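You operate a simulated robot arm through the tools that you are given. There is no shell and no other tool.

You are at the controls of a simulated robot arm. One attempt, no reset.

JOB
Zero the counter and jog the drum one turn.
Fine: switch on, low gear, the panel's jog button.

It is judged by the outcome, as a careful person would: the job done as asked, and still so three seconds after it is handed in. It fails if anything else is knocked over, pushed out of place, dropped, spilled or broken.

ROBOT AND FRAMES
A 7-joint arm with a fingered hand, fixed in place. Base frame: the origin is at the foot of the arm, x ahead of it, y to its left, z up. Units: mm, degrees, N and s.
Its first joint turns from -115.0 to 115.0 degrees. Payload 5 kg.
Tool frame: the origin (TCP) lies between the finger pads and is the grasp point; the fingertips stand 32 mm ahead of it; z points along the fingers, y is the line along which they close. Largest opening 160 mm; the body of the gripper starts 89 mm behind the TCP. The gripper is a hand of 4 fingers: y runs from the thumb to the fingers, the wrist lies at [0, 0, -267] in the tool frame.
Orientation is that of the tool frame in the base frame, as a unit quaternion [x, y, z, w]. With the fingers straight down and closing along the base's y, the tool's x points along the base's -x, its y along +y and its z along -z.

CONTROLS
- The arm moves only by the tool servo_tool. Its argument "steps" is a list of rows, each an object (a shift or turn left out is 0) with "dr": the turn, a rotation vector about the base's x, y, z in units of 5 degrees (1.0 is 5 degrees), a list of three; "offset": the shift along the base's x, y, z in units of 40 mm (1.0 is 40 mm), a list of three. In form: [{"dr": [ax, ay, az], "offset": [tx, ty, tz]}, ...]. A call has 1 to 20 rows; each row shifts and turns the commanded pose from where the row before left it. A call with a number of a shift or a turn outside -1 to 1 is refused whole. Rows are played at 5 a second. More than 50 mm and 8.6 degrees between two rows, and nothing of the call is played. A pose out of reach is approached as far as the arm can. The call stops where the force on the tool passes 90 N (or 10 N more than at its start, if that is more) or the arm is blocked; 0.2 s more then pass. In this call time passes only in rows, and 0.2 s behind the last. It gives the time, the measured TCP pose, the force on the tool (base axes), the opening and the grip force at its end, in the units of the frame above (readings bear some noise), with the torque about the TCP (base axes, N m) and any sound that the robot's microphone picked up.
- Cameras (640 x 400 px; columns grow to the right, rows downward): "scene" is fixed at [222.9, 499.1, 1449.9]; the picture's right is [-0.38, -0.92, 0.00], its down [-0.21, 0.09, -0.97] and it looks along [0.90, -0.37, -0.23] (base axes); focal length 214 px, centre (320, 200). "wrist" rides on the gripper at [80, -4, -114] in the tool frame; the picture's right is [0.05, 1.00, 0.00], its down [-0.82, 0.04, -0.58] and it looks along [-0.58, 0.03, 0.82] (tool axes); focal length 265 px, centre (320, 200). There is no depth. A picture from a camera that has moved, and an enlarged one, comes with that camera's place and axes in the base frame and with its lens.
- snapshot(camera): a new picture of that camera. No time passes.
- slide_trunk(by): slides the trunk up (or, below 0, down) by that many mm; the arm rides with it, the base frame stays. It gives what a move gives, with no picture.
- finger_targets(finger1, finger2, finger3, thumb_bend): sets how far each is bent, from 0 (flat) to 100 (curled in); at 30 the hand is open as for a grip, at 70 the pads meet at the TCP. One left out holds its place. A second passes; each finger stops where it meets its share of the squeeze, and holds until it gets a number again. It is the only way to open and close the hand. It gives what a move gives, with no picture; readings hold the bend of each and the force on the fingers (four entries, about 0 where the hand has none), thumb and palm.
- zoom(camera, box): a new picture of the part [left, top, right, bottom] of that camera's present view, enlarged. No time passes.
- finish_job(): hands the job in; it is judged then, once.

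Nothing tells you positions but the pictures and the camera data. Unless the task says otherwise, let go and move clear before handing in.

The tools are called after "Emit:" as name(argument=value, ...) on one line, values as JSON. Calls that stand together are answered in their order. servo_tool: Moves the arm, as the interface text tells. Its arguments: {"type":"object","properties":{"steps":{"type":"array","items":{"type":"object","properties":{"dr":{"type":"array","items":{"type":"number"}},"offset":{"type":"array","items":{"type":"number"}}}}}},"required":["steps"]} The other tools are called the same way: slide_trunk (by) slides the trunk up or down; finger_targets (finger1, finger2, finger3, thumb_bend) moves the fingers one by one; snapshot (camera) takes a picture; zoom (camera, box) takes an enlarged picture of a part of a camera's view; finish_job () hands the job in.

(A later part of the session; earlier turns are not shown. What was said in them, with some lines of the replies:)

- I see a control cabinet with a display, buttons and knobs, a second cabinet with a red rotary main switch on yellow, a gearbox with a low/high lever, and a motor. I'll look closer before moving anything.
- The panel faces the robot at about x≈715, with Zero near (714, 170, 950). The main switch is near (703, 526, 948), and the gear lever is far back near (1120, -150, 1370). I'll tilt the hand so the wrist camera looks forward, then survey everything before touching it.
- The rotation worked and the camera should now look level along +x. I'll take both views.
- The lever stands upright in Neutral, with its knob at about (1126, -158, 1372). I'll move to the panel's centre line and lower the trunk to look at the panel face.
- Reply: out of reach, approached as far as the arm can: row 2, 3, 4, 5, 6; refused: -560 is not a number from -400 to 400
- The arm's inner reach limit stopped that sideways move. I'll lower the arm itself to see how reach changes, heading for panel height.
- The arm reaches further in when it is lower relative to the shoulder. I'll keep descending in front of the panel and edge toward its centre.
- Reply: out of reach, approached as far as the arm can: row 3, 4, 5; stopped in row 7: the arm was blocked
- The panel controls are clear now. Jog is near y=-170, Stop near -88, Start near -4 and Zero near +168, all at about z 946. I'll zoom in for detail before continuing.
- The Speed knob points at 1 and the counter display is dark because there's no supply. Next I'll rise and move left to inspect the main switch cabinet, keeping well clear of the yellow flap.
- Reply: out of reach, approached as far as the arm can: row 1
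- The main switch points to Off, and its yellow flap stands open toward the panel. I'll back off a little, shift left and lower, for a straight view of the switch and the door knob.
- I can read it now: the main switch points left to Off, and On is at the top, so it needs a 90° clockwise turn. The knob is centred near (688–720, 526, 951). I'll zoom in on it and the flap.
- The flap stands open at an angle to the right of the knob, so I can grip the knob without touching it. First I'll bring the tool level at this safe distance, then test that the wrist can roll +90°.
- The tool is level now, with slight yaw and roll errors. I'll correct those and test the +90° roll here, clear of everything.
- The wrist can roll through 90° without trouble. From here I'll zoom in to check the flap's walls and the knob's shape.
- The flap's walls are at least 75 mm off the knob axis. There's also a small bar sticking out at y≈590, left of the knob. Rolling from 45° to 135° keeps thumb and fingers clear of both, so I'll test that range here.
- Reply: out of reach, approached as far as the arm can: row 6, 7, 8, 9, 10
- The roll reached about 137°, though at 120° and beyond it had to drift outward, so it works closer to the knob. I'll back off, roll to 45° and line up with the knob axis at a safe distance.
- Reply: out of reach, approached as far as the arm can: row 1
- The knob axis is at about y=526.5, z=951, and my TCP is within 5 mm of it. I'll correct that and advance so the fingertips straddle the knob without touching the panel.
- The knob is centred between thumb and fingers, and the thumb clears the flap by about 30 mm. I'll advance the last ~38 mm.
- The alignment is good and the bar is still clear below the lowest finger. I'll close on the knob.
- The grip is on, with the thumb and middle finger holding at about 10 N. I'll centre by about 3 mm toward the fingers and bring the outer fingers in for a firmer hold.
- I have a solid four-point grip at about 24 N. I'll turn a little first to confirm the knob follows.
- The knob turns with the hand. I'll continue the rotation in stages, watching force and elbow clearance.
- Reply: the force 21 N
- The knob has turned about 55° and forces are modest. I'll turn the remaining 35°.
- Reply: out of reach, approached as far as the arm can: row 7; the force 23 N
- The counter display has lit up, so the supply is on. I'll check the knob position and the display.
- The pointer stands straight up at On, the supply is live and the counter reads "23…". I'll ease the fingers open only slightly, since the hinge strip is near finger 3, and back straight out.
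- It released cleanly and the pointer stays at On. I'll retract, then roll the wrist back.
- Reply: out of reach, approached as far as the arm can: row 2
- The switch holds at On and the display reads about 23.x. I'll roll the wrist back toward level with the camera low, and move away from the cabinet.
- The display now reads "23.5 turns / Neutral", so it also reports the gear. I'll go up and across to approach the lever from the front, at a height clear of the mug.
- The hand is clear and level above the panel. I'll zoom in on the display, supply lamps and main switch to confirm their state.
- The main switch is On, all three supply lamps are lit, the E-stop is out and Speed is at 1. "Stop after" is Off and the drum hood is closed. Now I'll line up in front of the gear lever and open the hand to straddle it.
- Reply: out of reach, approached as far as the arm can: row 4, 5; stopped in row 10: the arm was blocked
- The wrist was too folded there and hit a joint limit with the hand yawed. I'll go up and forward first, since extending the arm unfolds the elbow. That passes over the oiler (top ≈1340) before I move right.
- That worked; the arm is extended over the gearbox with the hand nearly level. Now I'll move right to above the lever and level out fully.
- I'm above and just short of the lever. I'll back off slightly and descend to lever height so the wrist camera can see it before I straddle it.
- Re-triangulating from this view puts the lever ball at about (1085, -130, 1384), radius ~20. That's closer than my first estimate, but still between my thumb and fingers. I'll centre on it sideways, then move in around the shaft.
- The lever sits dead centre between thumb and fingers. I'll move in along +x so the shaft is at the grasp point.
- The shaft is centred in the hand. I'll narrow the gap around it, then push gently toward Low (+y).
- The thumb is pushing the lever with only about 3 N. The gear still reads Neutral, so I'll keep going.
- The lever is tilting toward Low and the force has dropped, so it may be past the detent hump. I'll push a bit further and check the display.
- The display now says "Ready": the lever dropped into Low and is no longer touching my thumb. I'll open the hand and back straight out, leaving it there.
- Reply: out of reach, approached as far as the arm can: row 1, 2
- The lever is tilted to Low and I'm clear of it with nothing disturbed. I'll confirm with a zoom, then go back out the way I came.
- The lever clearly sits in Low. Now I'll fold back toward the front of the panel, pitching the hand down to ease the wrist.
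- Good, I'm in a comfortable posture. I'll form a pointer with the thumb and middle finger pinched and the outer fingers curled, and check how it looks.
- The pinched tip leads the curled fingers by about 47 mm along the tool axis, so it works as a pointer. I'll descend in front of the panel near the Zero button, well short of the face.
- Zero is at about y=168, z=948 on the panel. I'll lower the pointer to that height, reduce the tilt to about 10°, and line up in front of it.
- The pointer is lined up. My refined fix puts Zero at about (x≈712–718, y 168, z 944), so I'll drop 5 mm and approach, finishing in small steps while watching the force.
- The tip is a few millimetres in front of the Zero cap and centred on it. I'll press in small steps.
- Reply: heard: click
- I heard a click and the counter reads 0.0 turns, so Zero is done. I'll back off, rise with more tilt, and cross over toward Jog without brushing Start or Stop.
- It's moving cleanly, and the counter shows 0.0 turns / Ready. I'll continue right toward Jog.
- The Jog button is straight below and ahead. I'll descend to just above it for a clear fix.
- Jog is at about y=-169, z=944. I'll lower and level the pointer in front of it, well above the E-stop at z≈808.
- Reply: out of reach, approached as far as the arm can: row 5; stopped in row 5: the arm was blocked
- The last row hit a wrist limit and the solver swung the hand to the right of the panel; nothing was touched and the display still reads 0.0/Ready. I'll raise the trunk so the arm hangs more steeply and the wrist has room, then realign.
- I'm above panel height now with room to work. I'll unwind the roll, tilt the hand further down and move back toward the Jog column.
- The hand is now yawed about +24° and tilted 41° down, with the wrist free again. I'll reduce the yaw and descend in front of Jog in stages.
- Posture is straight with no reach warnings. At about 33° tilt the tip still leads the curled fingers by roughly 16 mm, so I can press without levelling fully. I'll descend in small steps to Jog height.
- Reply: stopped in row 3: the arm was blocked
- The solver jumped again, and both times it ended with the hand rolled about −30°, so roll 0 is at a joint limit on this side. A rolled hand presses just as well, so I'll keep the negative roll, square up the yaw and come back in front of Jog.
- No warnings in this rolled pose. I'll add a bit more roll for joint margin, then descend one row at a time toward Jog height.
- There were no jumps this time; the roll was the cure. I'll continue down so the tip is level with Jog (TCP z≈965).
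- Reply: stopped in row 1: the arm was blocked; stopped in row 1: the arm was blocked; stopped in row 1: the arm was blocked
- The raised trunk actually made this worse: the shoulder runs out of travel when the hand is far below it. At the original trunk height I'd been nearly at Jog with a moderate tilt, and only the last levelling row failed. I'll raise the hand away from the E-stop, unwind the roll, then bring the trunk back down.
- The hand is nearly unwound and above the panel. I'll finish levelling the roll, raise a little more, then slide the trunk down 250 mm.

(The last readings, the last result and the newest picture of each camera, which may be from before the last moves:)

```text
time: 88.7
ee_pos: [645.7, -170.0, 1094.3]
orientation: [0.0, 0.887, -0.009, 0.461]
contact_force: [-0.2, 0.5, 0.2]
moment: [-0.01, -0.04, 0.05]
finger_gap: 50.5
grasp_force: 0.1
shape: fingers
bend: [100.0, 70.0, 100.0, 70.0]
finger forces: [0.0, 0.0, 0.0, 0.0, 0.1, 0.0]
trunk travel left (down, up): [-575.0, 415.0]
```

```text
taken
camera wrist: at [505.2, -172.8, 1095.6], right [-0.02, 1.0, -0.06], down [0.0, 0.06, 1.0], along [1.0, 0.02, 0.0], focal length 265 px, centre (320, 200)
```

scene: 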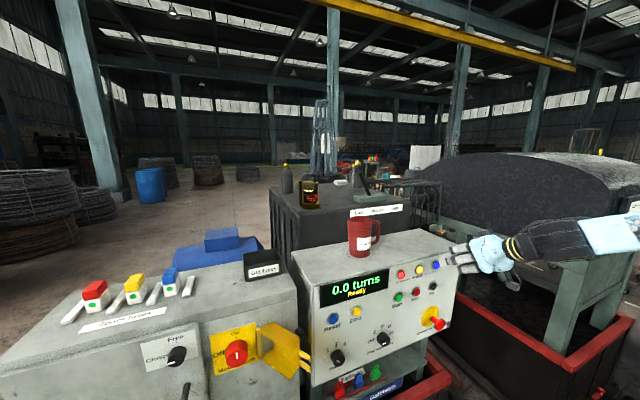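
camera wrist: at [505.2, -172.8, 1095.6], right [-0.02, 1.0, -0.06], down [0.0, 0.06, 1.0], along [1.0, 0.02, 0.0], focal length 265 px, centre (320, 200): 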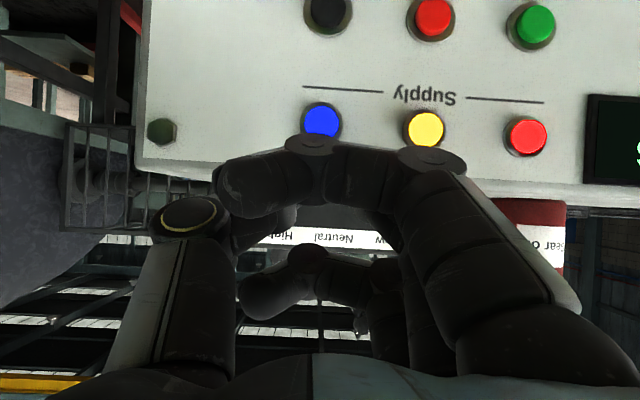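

I'm in front of the panel above Jog again with a straight hand. The elbow sits low on the right, so I'll lower the trunk further while lifting the arm by the same amount, giving the shoulder margin to come down to Jog.

Emit:
servo_tool(steps=[{"offset": [0, 0, 1]}, {"offset": [0, 0, 1]}, {"offset": [0, 0, 1]}, {"offset": [0, 0, 1]}, {"offset": [0, 0, 1]}, {"offset": [0, 0, 1]}])

Emit:
slide_trunk(by=-240)

Emit:
snapshot(camera="scene")

Emit:
snapshot(camera="wrist")

```text
time: 90.1
ee_pos: [646.5, -170.6, 1335.1]
orientation: [0.0, 0.887, -0.009, 0.462]
contact_force: [0.3, -1.0, -1.2]
moment: [0.03, 0.03, -0.01]
finger_gap: 50.3
grasp_force: 0.0
shape: fingers
bend: [100.0, 70.0, 100.0, 70.0]
finger forces: [0.0, 0.1, 0.1, 0.0, 0.0, 0.1]
trunk travel left (down, up): [-575.0, 415.0]
```

```text
time: 92.6
ee_pos: [645.9, -171.5, 1095.3]
orientation: [0.0, 0.887, -0.009, 0.462]
contact_force: [-0.5, 0.2, 0.5]
moment: [0.01, -0.01, 0.03]
finger_gap: 50.5
grasp_force: 0.0
shape: fingers
bend: [100.0, 70.0, 100.0, 70.0]
finger forces: [0.0, 0.1, 0.0, 0.0, 0.0, 0.1]
trunk travel left (down, up): [-335.0, 655.0]
```

```text
taken
```

scene: 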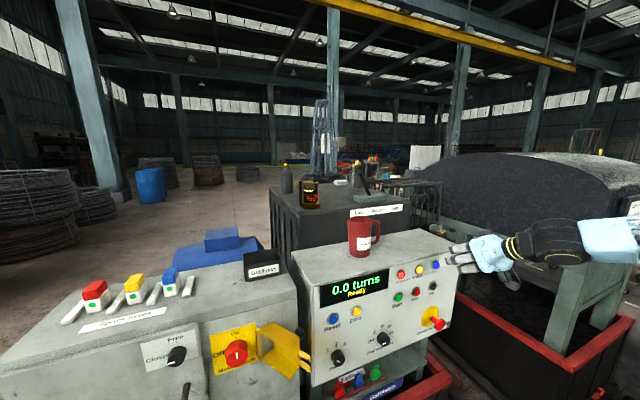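

```text
taken
camera wrist: at [506.7, -174.1, 1095.2], right [-0.02, 1.0, -0.06], down [0.0, 0.06, 1.0], along [1.0, 0.02, 0.0], focal length 265 px, centre (320, 200)
```

wrist: 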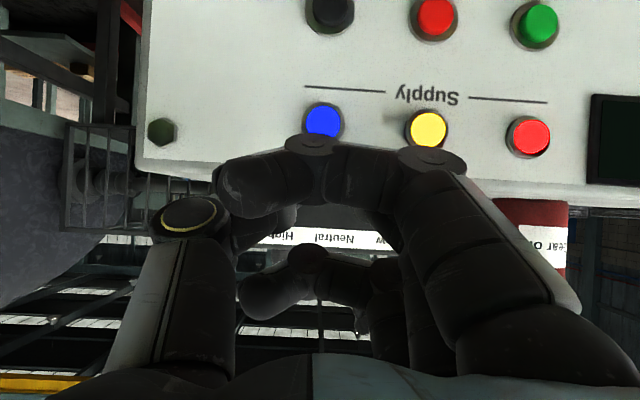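

The shoulder now has margin below. I'll descend in small increments and stop at once if anything blocks.

Emit:
servo_tool(steps=[{"offset": [0, 0, -0.5]}, {"offset": [0, 0, -0.5]}])

```text
time: 93.2
ee_pos: [646.2, -170.5, 1054.6]
orientation: [0.0, 0.887, -0.009, 0.462]
contact_force: [-0.9, 0.0, 0.3]
moment: [-0.02, 0.0, -0.01]
finger_gap: 50.8
grasp_force: 0.2
shape: fingers
bend: [100.0, 70.0, 100.0, 70.0]
finger forces: [0.1, 0.0, 0.1, 0.0, 0.0, 0.0]
trunk travel left (down, up): [-335.0, 655.0]
```

That step was smooth, with no warnings. I'll continue down.

Emit:
servo_tool(steps=[{"offset": [0, 0, -0.5]}, {"offset": [0, 0, -0.5]}])

```text
time: 93.8
ee_pos: [646.6, -169.9, 1015.2]
orientation: [-0.001, 0.887, -0.009, 0.462]
contact_force: [-0.5, 0.1, 0.9]
moment: [0.02, 0.01, -0.01]
finger_gap: 50.5
grasp_force: 0.2
shape: fingers
bend: [100.0, 70.0, 100.0, 70.0]
finger forces: [0.0, 0.0, 0.0, 0.1, 0.0, 0.0]
trunk travel left (down, up): [-335.0, 655.0]
```

Still smooth. Two more small steps to reach Jog height.

Emit:
servo_tool(steps=[{"offset": [0, 0, -0.5]}, {"offset": [0, 0, -0.5]}, {"offset": [0, -0.02, -0.3]}])

Emit:
snapshot(camera="wrist")

Emit:
zoom(camera="scene", box=[380, 250, 480, 340])

Emit:
snapshot(camera="scene")

```text
time: 94.6
ee_pos: [646.7, -171.3, 961.4]
orientation: [-0.001, 0.887, -0.009, 0.462]
contact_force: [0.5, 0.3, -0.1]
moment: [-0.04, 0.0, -0.01]
finger_gap: 50.4
grasp_force: 0.0
shape: fingers
bend: [100.0, 70.0, 100.0, 70.0]
finger forces: [0.0, 0.0, 0.0, 0.1, 0.1, 0.1]
trunk travel left (down, up): [-335.0, 655.0]
```

```text
taken
camera wrist: at [507.2, -174.5, 961.8], right [-0.02, 1.0, -0.06], down [0.0, 0.06, 1.0], along [1.0, 0.02, 0.0], focal length 265 px, centre (320, 200)
```

wrist: 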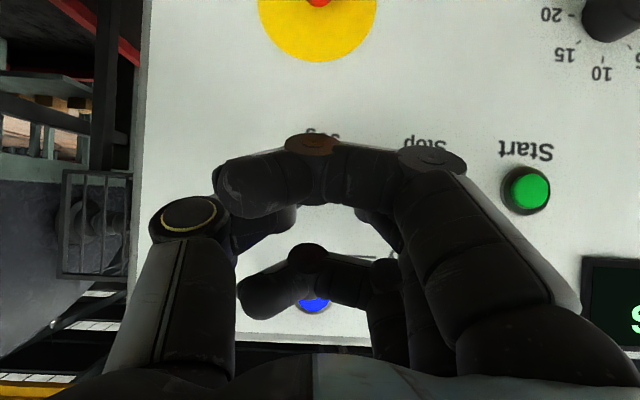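

```text
4.44 times, centred on (430, 295) of scene
camera zoom: at [222.9, 499.1, 1449.9], right [-0.38, -0.92, 0.0], down [-0.21, 0.09, -0.97], along [0.9, -0.37, -0.23], focal length 953 px, centre (-169, -222)
```

zoom: 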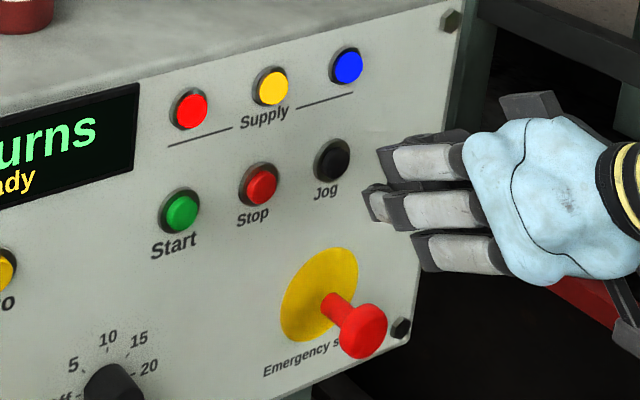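

```text
taken
```

scene: 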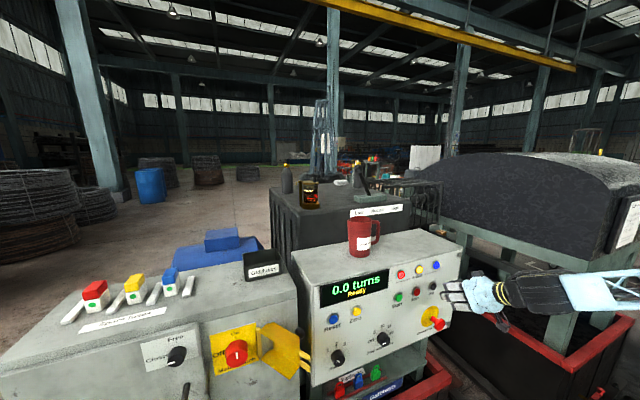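

The pointer is right in front of Jog, with the tip at about (673, -171, 943), well clear of the E-stop and Stop. I'll close most of the distance first.

Emit:
servo_tool(steps=[{"offset": [0.4, 0.05, 0.02]}, {"offset": [0.3, 0, 0]}])

Emit:
zoom(camera="scene", box=[380, 250, 480, 340])

Emit:
snapshot(camera="wrist")

```text
time: 95.2
ee_pos: [675.0, -169.7, 962.6]
orientation: [-0.001, 0.887, -0.008, 0.461]
contact_force: [1.0, -0.2, -0.4]
moment: [0.03, 0.03, 0.01]
finger_gap: 50.3
grasp_force: 0.0
shape: fingers
bend: [100.0, 70.0, 100.0, 70.0]
finger forces: [0.0, 0.0, 0.1, 0.0, 0.0, 0.0]
trunk travel left (down, up): [-335.0, 655.0]
```

```text
4.44 times, centred on (430, 295) of scene
camera zoom: at [222.9, 499.1, 1449.9], right [-0.38, -0.92, 0.0], down [-0.21, 0.09, -0.97], along [0.9, -0.37, -0.23], focal length 953 px, centre (-169, -222)
```

zoom: 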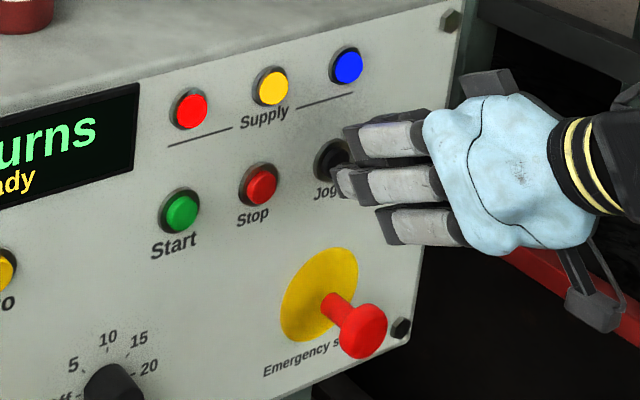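

```text
taken
camera wrist: at [535.2, -172.8, 963.5], right [-0.02, 1.0, -0.06], down [0.0, 0.06, 1.0], along [1.0, 0.02, 0.0], focal length 265 px, centre (320, 200)
```

wrist: 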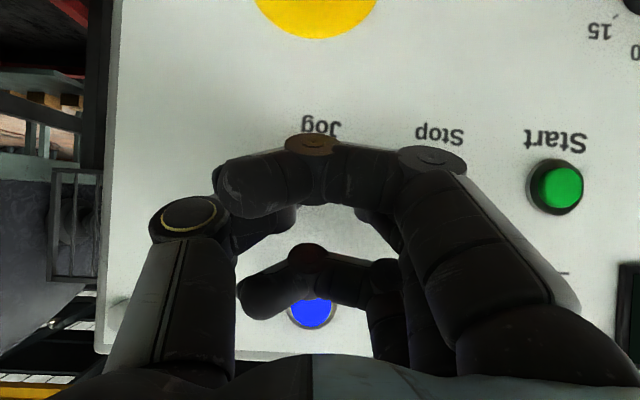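

The tip is about 10 mm from the Jog cap and centred on it (y≈-169, z≈945). I'll press in small steps and stop as soon as it clicks.

Emit:
servo_tool(steps=[{"offset": [0.1, 0, 0]}, {"offset": [0.1, 0, 0]}])

Emit:
zoom(camera="scene", box=[310, 250, 480, 340])

```text
time: 95.8
ee_pos: [681.7, -168.9, 963.2]
orientation: [-0.001, 0.887, -0.009, 0.461]
contact_force: [-2.1, 0.5, -0.8]
moment: [-0.03, 0.03, 0.03]
finger_gap: 50.7
grasp_force: 0.7
shape: fingers
bend: [100.0, 70.0, 100.0, 70.0]
finger forces: [0.0, 1.9, 0.0, 0.0, 0.0, 0.1]
trunk travel left (down, up): [-335.0, 655.0]
heard: click
```

```text
3.76 times, centred on (395, 295) of scene
camera zoom: at [222.9, 499.1, 1449.9], right [-0.38, -0.92, 0.0], down [-0.21, 0.09, -0.97], along [0.9, -0.37, -0.23], focal length 807 px, centre (38, -158)
```

zoom: 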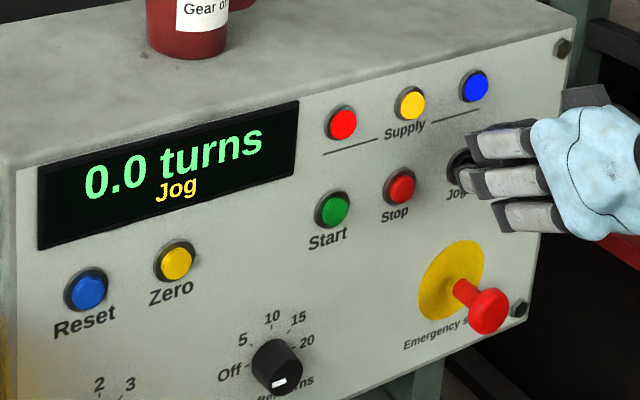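

The display shows "Jog" and the drive is running while I hold the button. I'll hold for about a second and check the count.

Emit:
servo_tool(steps=[{"offset": [0.03, 0, 0]}, {"offset": [0, 0, 0]}, {"offset": [0, 0, 0]}, {"offset": [0, 0, 0]}])

Emit:
zoom(camera="scene", box=[310, 250, 480, 340])

```text
time: 96.8
ee_pos: [683.0, -168.0, 963.5]
orientation: [0.0, 0.887, -0.009, 0.461]
contact_force: [-2.8, -0.1, -0.7]
moment: [0.0, 0.1, 0.04]
finger_gap: 50.5
grasp_force: 1.8
shape: fingers
bend: [100.0, 70.0, 100.0, 70.0]
finger forces: [0.1, 3.0, 0.0, 0.1, 0.0, 0.1]
trunk travel left (down, up): [-335.0, 655.0]
```

```text
3.76 times, centred on (395, 295) of scene
camera zoom: at [222.9, 499.1, 1449.9], right [-0.38, -0.92, 0.0], down [-0.21, 0.09, -0.97], along [0.9, -0.37, -0.23], focal length 807 px, centre (38, -158)
```

zoom: 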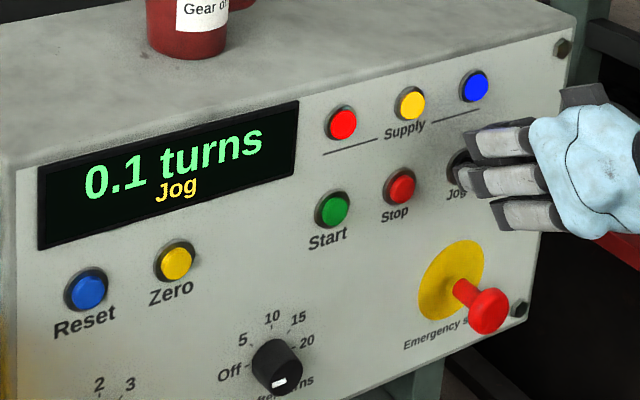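

It's running at roughly 0.1 turn per second. I'll keep holding and check periodically.

Emit:
servo_tool(steps=[{"offset": [0, 0, 0]}, {"offset": [0, 0, 0]}, {"offset": [0, 0, 0]}, {"offset": [0, 0, 0]}, {"offset": [0, 0, 0]}, {"offset": [0, 0, 0]}, {"offset": [0, 0, 0]}, {"offset": [0, 0, 0]}, {"offset": [0, 0, 0]}])

Emit:
zoom(camera="scene", box=[310, 250, 480, 340])

```text
time: 98.8
ee_pos: [683.0, -170.4, 964.6]
orientation: [0.0, 0.887, -0.009, 0.462]
contact_force: [-3.1, 0.4, -1.4]
moment: [-0.02, 0.07, 0.02]
finger_gap: 50.7
grasp_force: 1.4
shape: fingers
bend: [100.0, 70.0, 100.0, 70.0]
finger forces: [0.0, 3.0, 0.0, 0.0, 0.0, 0.1]
trunk travel left (down, up): [-335.0, 655.0]
```

```text
3.76 times, centred on (395, 295) of scene
camera zoom: at [222.9, 499.1, 1449.9], right [-0.38, -0.92, 0.0], down [-0.21, 0.09, -0.97], along [0.9, -0.37, -0.23], focal length 807 px, centre (38, -158)
```

zoom: 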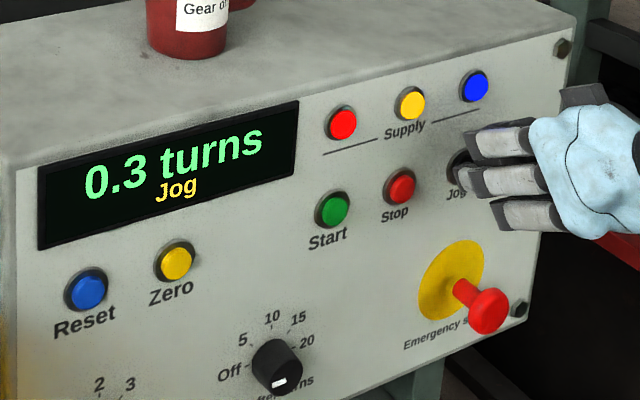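

0.3 turns at t=98.8. I'll continue holding.

Emit:
servo_tool(steps=[{"offset": [0, 0, 0]}, {"offset": [0, 0, 0]}, {"offset": [0, 0, 0]}, {"offset": [0, 0, 0]}, {"offset": [0, 0, 0]}, {"offset": [0, 0, 0]}, {"offset": [0, 0, 0]}, {"offset": [0, 0, 0]}, {"offset": [0, 0, 0]}])

Emit:
zoom(camera="scene", box=[310, 250, 480, 340])

```text
time: 100.8
ee_pos: [683.6, -169.1, 963.9]
orientation: [-0.001, 0.887, -0.008, 0.461]
contact_force: [-2.8, -0.5, -1.0]
moment: [0.0, 0.06, 0.02]
finger_gap: 50.6
grasp_force: 1.3
shape: fingers
bend: [100.0, 70.0, 100.0, 70.0]
finger forces: [0.1, 3.0, 0.0, 0.0, 0.1, 0.0]
trunk travel left (down, up): [-335.0, 655.0]
```

```text
3.76 times, centred on (395, 295) of scene
camera zoom: at [222.9, 499.1, 1449.9], right [-0.38, -0.92, 0.0], down [-0.21, 0.09, -0.97], along [0.9, -0.37, -0.23], focal length 807 px, centre (38, -158)
```

zoom: 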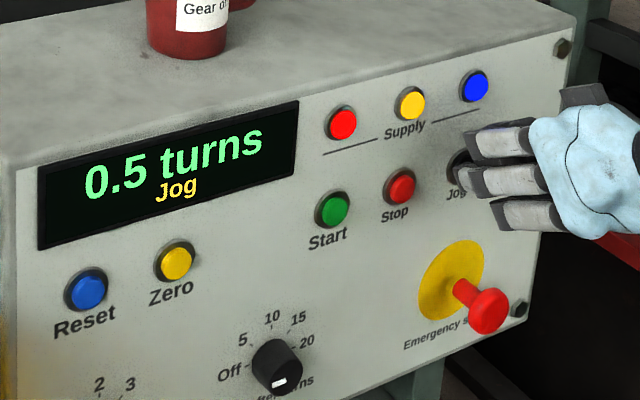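

0.5 turns at t=100.8, so about 0.1 turn per second. I'll use short holds to find the exact timing of a digit change.

Emit:
servo_tool(steps=[{"offset": [0, 0, 0]}])

Emit:
zoom(camera="scene", box=[310, 270, 400, 320])

```text
time: 101.2
ee_pos: [683.1, -169.0, 964.3]
orientation: [0.0, 0.887, -0.009, 0.461]
contact_force: [-2.3, 0.4, -0.7]
moment: [-0.04, 0.11, 0.01]
finger_gap: 50.5
grasp_force: 1.3
shape: fingers
bend: [100.0, 70.0, 100.0, 70.0]
finger forces: [0.0, 3.0, 0.1, 0.0, 0.1, 0.0]
trunk travel left (down, up): [-335.0, 655.0]
```

```text
7.11 times, centred on (355, 295) of scene
camera zoom: at [222.9, 499.1, 1449.9], right [-0.38, -0.92, 0.0], down [-0.21, 0.09, -0.97], along [0.9, -0.37, -0.23], focal length 1525 px, centre (71, -476)
```

zoom: 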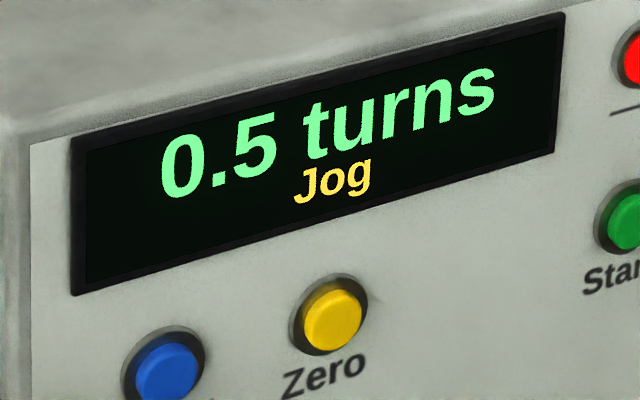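

Still 0.5 at t=101.2. One more short hold.

Emit:
servo_tool(steps=[{"offset": [0, 0, 0]}])

Emit:
zoom(camera="scene", box=[310, 270, 400, 320])

```text
time: 101.6
ee_pos: [684.2, -168.5, 962.9]
orientation: [-0.001, 0.887, -0.009, 0.462]
contact_force: [-3.1, -0.1, -0.7]
moment: [-0.02, 0.06, -0.01]
finger_gap: 50.6
grasp_force: 2.1
shape: fingers
bend: [100.0, 70.0, 100.0, 70.0]
finger forces: [0.0, 2.9, 0.1, 0.0, 0.0, 0.0]
trunk travel left (down, up): [-335.0, 655.0]
```

```text
7.11 times, centred on (355, 295) of scene
camera zoom: at [222.9, 499.1, 1449.9], right [-0.38, -0.92, 0.0], down [-0.21, 0.09, -0.97], along [0.9, -0.37, -0.23], focal length 1525 px, centre (71, -476)
```

zoom: 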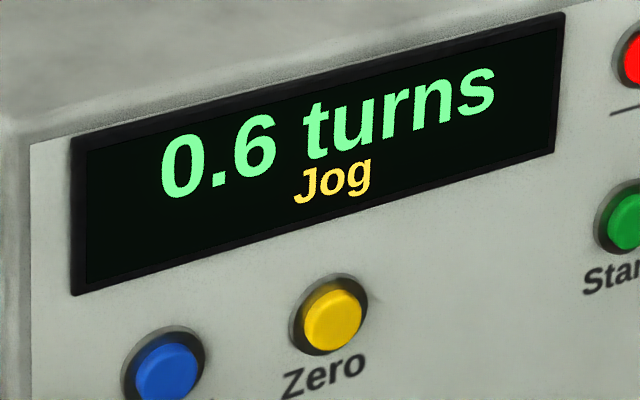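

The change to 0.6 fell between 101.2 and 101.6 s, so one turn should land near t≈105.6. I'll hold to about 104.8 and recheck.

Emit:
servo_tool(steps=[{"offset": [0, 0, 0]}, {"offset": [0, 0, 0]}, {"offset": [0, 0, 0]}, {"offset": [0, 0, 0]}, {"offset": [0, 0, 0]}, {"offset": [0, 0, 0]}, {"offset": [0, 0, 0]}, {"offset": [0, 0, 0]}, {"offset": [0, 0, 0]}, {"offset": [0, 0, 0]}, {"offset": [0, 0, 0]}, {"offset": [0, 0, 0]}, {"offset": [0, 0, 0]}, {"offset": [0, 0, 0]}])

Emit:
zoom(camera="scene", box=[310, 270, 400, 320])

```text
time: 104.6
ee_pos: [682.8, -169.3, 963.3]
orientation: [-0.001, 0.887, -0.009, 0.462]
contact_force: [-3.6, 0.2, -1.8]
moment: [0.0, 0.05, 0.02]
finger_gap: 50.8
grasp_force: 1.7
shape: fingers
bend: [100.0, 70.0, 100.0, 70.0]
finger forces: [0.1, 3.0, 0.0, 0.0, 0.1, 0.1]
trunk travel left (down, up): [-335.0, 655.0]
```

```text
7.11 times, centred on (355, 295) of scene
camera zoom: at [222.9, 499.1, 1449.9], right [-0.38, -0.92, 0.0], down [-0.21, 0.09, -0.97], along [0.9, -0.37, -0.23], focal length 1525 px, centre (71, -476)
```

zoom: 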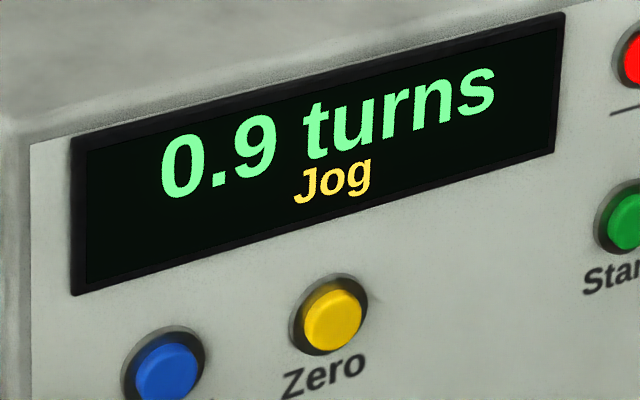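

0.9 at t=104.6. Short holds now.

Emit:
servo_tool(steps=[{"offset": [0, 0, 0]}, {"offset": [0, 0, 0]}])

Emit:
zoom(camera="scene", box=[310, 270, 400, 320])

```text
time: 105.2
ee_pos: [683.4, -169.6, 963.0]
orientation: [-0.001, 0.887, -0.009, 0.462]
contact_force: [-3.2, 0.0, -0.7]
moment: [0.02, 0.07, 0.02]
finger_gap: 50.8
grasp_force: 1.8
shape: fingers
bend: [100.0, 70.0, 100.0, 70.0]
finger forces: [0.0, 3.0, 0.0, 0.0, 0.0, 0.1]
trunk travel left (down, up): [-335.0, 655.0]
```

```text
7.11 times, centred on (355, 295) of scene
camera zoom: at [222.9, 499.1, 1449.9], right [-0.38, -0.92, 0.0], down [-0.21, 0.09, -0.97], along [0.9, -0.37, -0.23], focal length 1525 px, centre (71, -476)
```

zoom: 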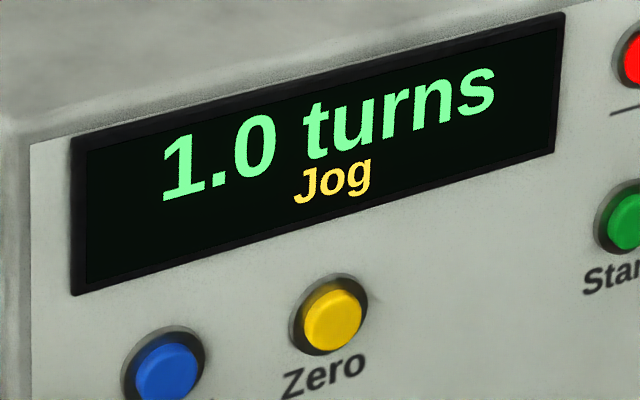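

The counter just reached 1.0. I'll release now with a quick straight retreat.

Emit:
servo_tool(steps=[{"offset": [0, 0, 0]}, {"offset": [-0.6, 0, 0]}, {"offset": [-0.5, 0, 0]}])

Emit:
zoom(camera="scene", box=[310, 250, 480, 340])

```text
time: 106.0
ee_pos: [641.5, -168.6, 963.8]
orientation: [0.0, 0.887, -0.01, 0.461]
contact_force: [0.7, 0.4, 0.5]
moment: [-0.01, 0.04, 0.03]
finger_gap: 50.5
grasp_force: 0.1
shape: fingers
bend: [100.0, 70.0, 100.0, 70.0]
finger forces: [0.0, 0.0, 0.0, 0.0, 0.0, 0.0]
trunk travel left (down, up): [-335.0, 655.0]
```

```text
3.76 times, centred on (395, 295) of scene
camera zoom: at [222.9, 499.1, 1449.9], right [-0.38, -0.92, 0.0], down [-0.21, 0.09, -0.97], along [0.9, -0.37, -0.23], focal length 807 px, centre (38, -158)
```

zoom: 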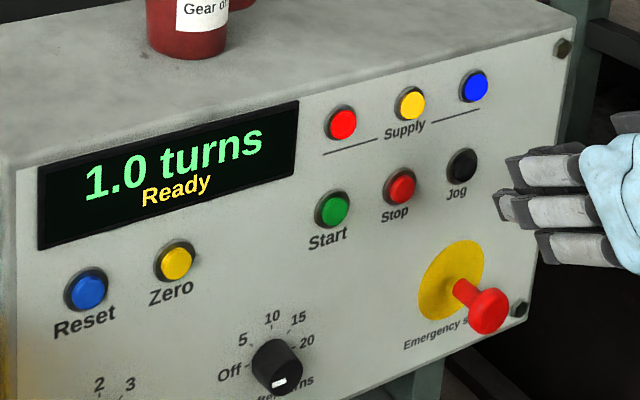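

The display reads 1.0 turns / Ready, and the button is released. I'll move the hand up and clear of the panel, then check everything.

Emit:
servo_tool(steps=[{"offset": [0, 0, 0.8]}, {"offset": [0, 0, 1]}, {"offset": [0, 0, 1]}, {"offset": [0, 0, 1]}, {"offset": [0, 0, 1]}, {"offset": [0, 0, 1]}])

Emit:
snapshot(camera="scene")

Emit:
zoom(camera="scene", box=[290, 130, 470, 400])

Emit:
zoom(camera="scene", box=[0, 240, 320, 400])

```text
time: 107.4
ee_pos: [641.6, -168.9, 1195.2]
orientation: [-0.002, 0.888, -0.008, 0.461]
contact_force: [0.1, -0.5, -0.6]
moment: [0.0, -0.02, -0.01]
finger_gap: 50.5
grasp_force: 0.1
shape: fingers
bend: [100.0, 70.0, 100.0, 70.0]
finger forces: [0.1, 0.0, 0.1, 0.0, 0.0, 0.0]
trunk travel left (down, up): [-335.0, 655.0]
```

```text
taken
```

scene: 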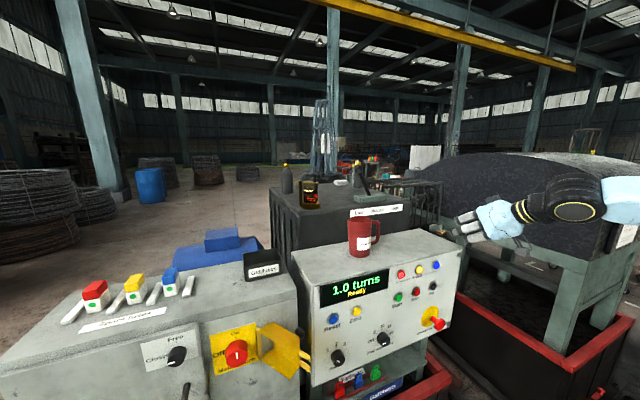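

```text
1.48 times, centred on (380, 265) of scene
camera zoom: at [222.9, 499.1, 1449.9], right [-0.38, -0.92, 0.0], down [-0.21, 0.09, -0.97], along [0.9, -0.37, -0.23], focal length 318 px, centre (231, 104)
```

zoom: 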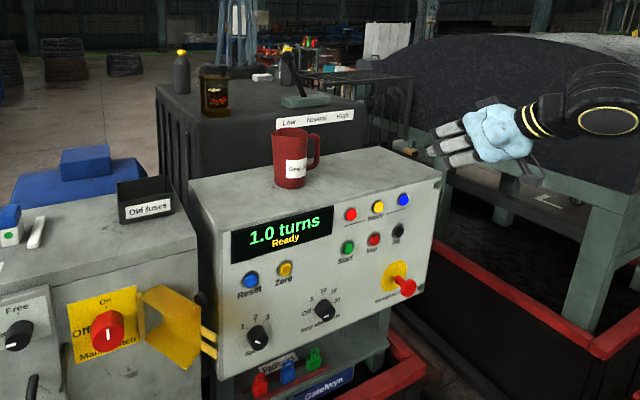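

```text
2.00 times, centred on (160, 320) of scene
camera zoom: at [222.9, 499.1, 1449.9], right [-0.38, -0.92, 0.0], down [-0.21, 0.09, -0.97], along [0.9, -0.37, -0.23], focal length 429 px, centre (640, -40)
```

zoom: 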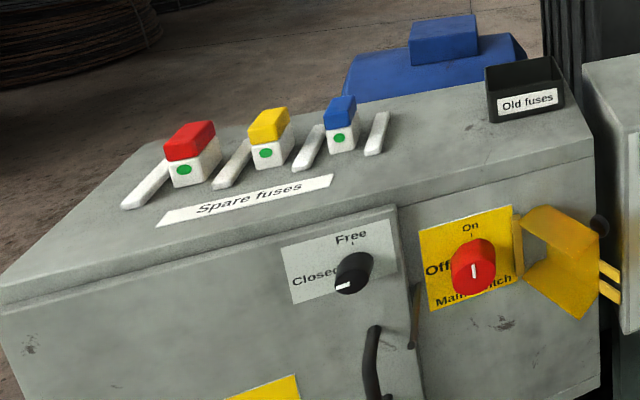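

Everything is as it should be: the main switch is On, the lever is in Low, and the counter reads 1.0 turns / Ready. The mug, flap, fuses and the rest haven't moved, and the hand is clear. I'm handing the job in.

Emit:
finish_job()

```text
The job is handed in.
```

The counter was zeroed and the drum jogged one turn. The display reads "1.0 turns / Ready" and the job is handed in.

- **Switch on:** I turned the main switch to On; all three supply lamps came on and the counter lit at 23.5.
- **Low gear:** I moved the gear lever from Neutral to Low, and the display changed to Ready.
- **Zero:** I pressed Zero once and the counter went to 0.0.
- **Jog:** I held the panel's Jog button for about ten seconds, at about 0.1 turn per second, and let go as the counter reached 1.0. The display only shows tenths, so the drum could be a few hundredths of a turn off.

While lining up for Jog, the arm hit its joint limits a few times and the hand swung to the right of the panel, but nothing was touched. My final check showed nothing out of place. The main switch is still On and the lever is still in Low.
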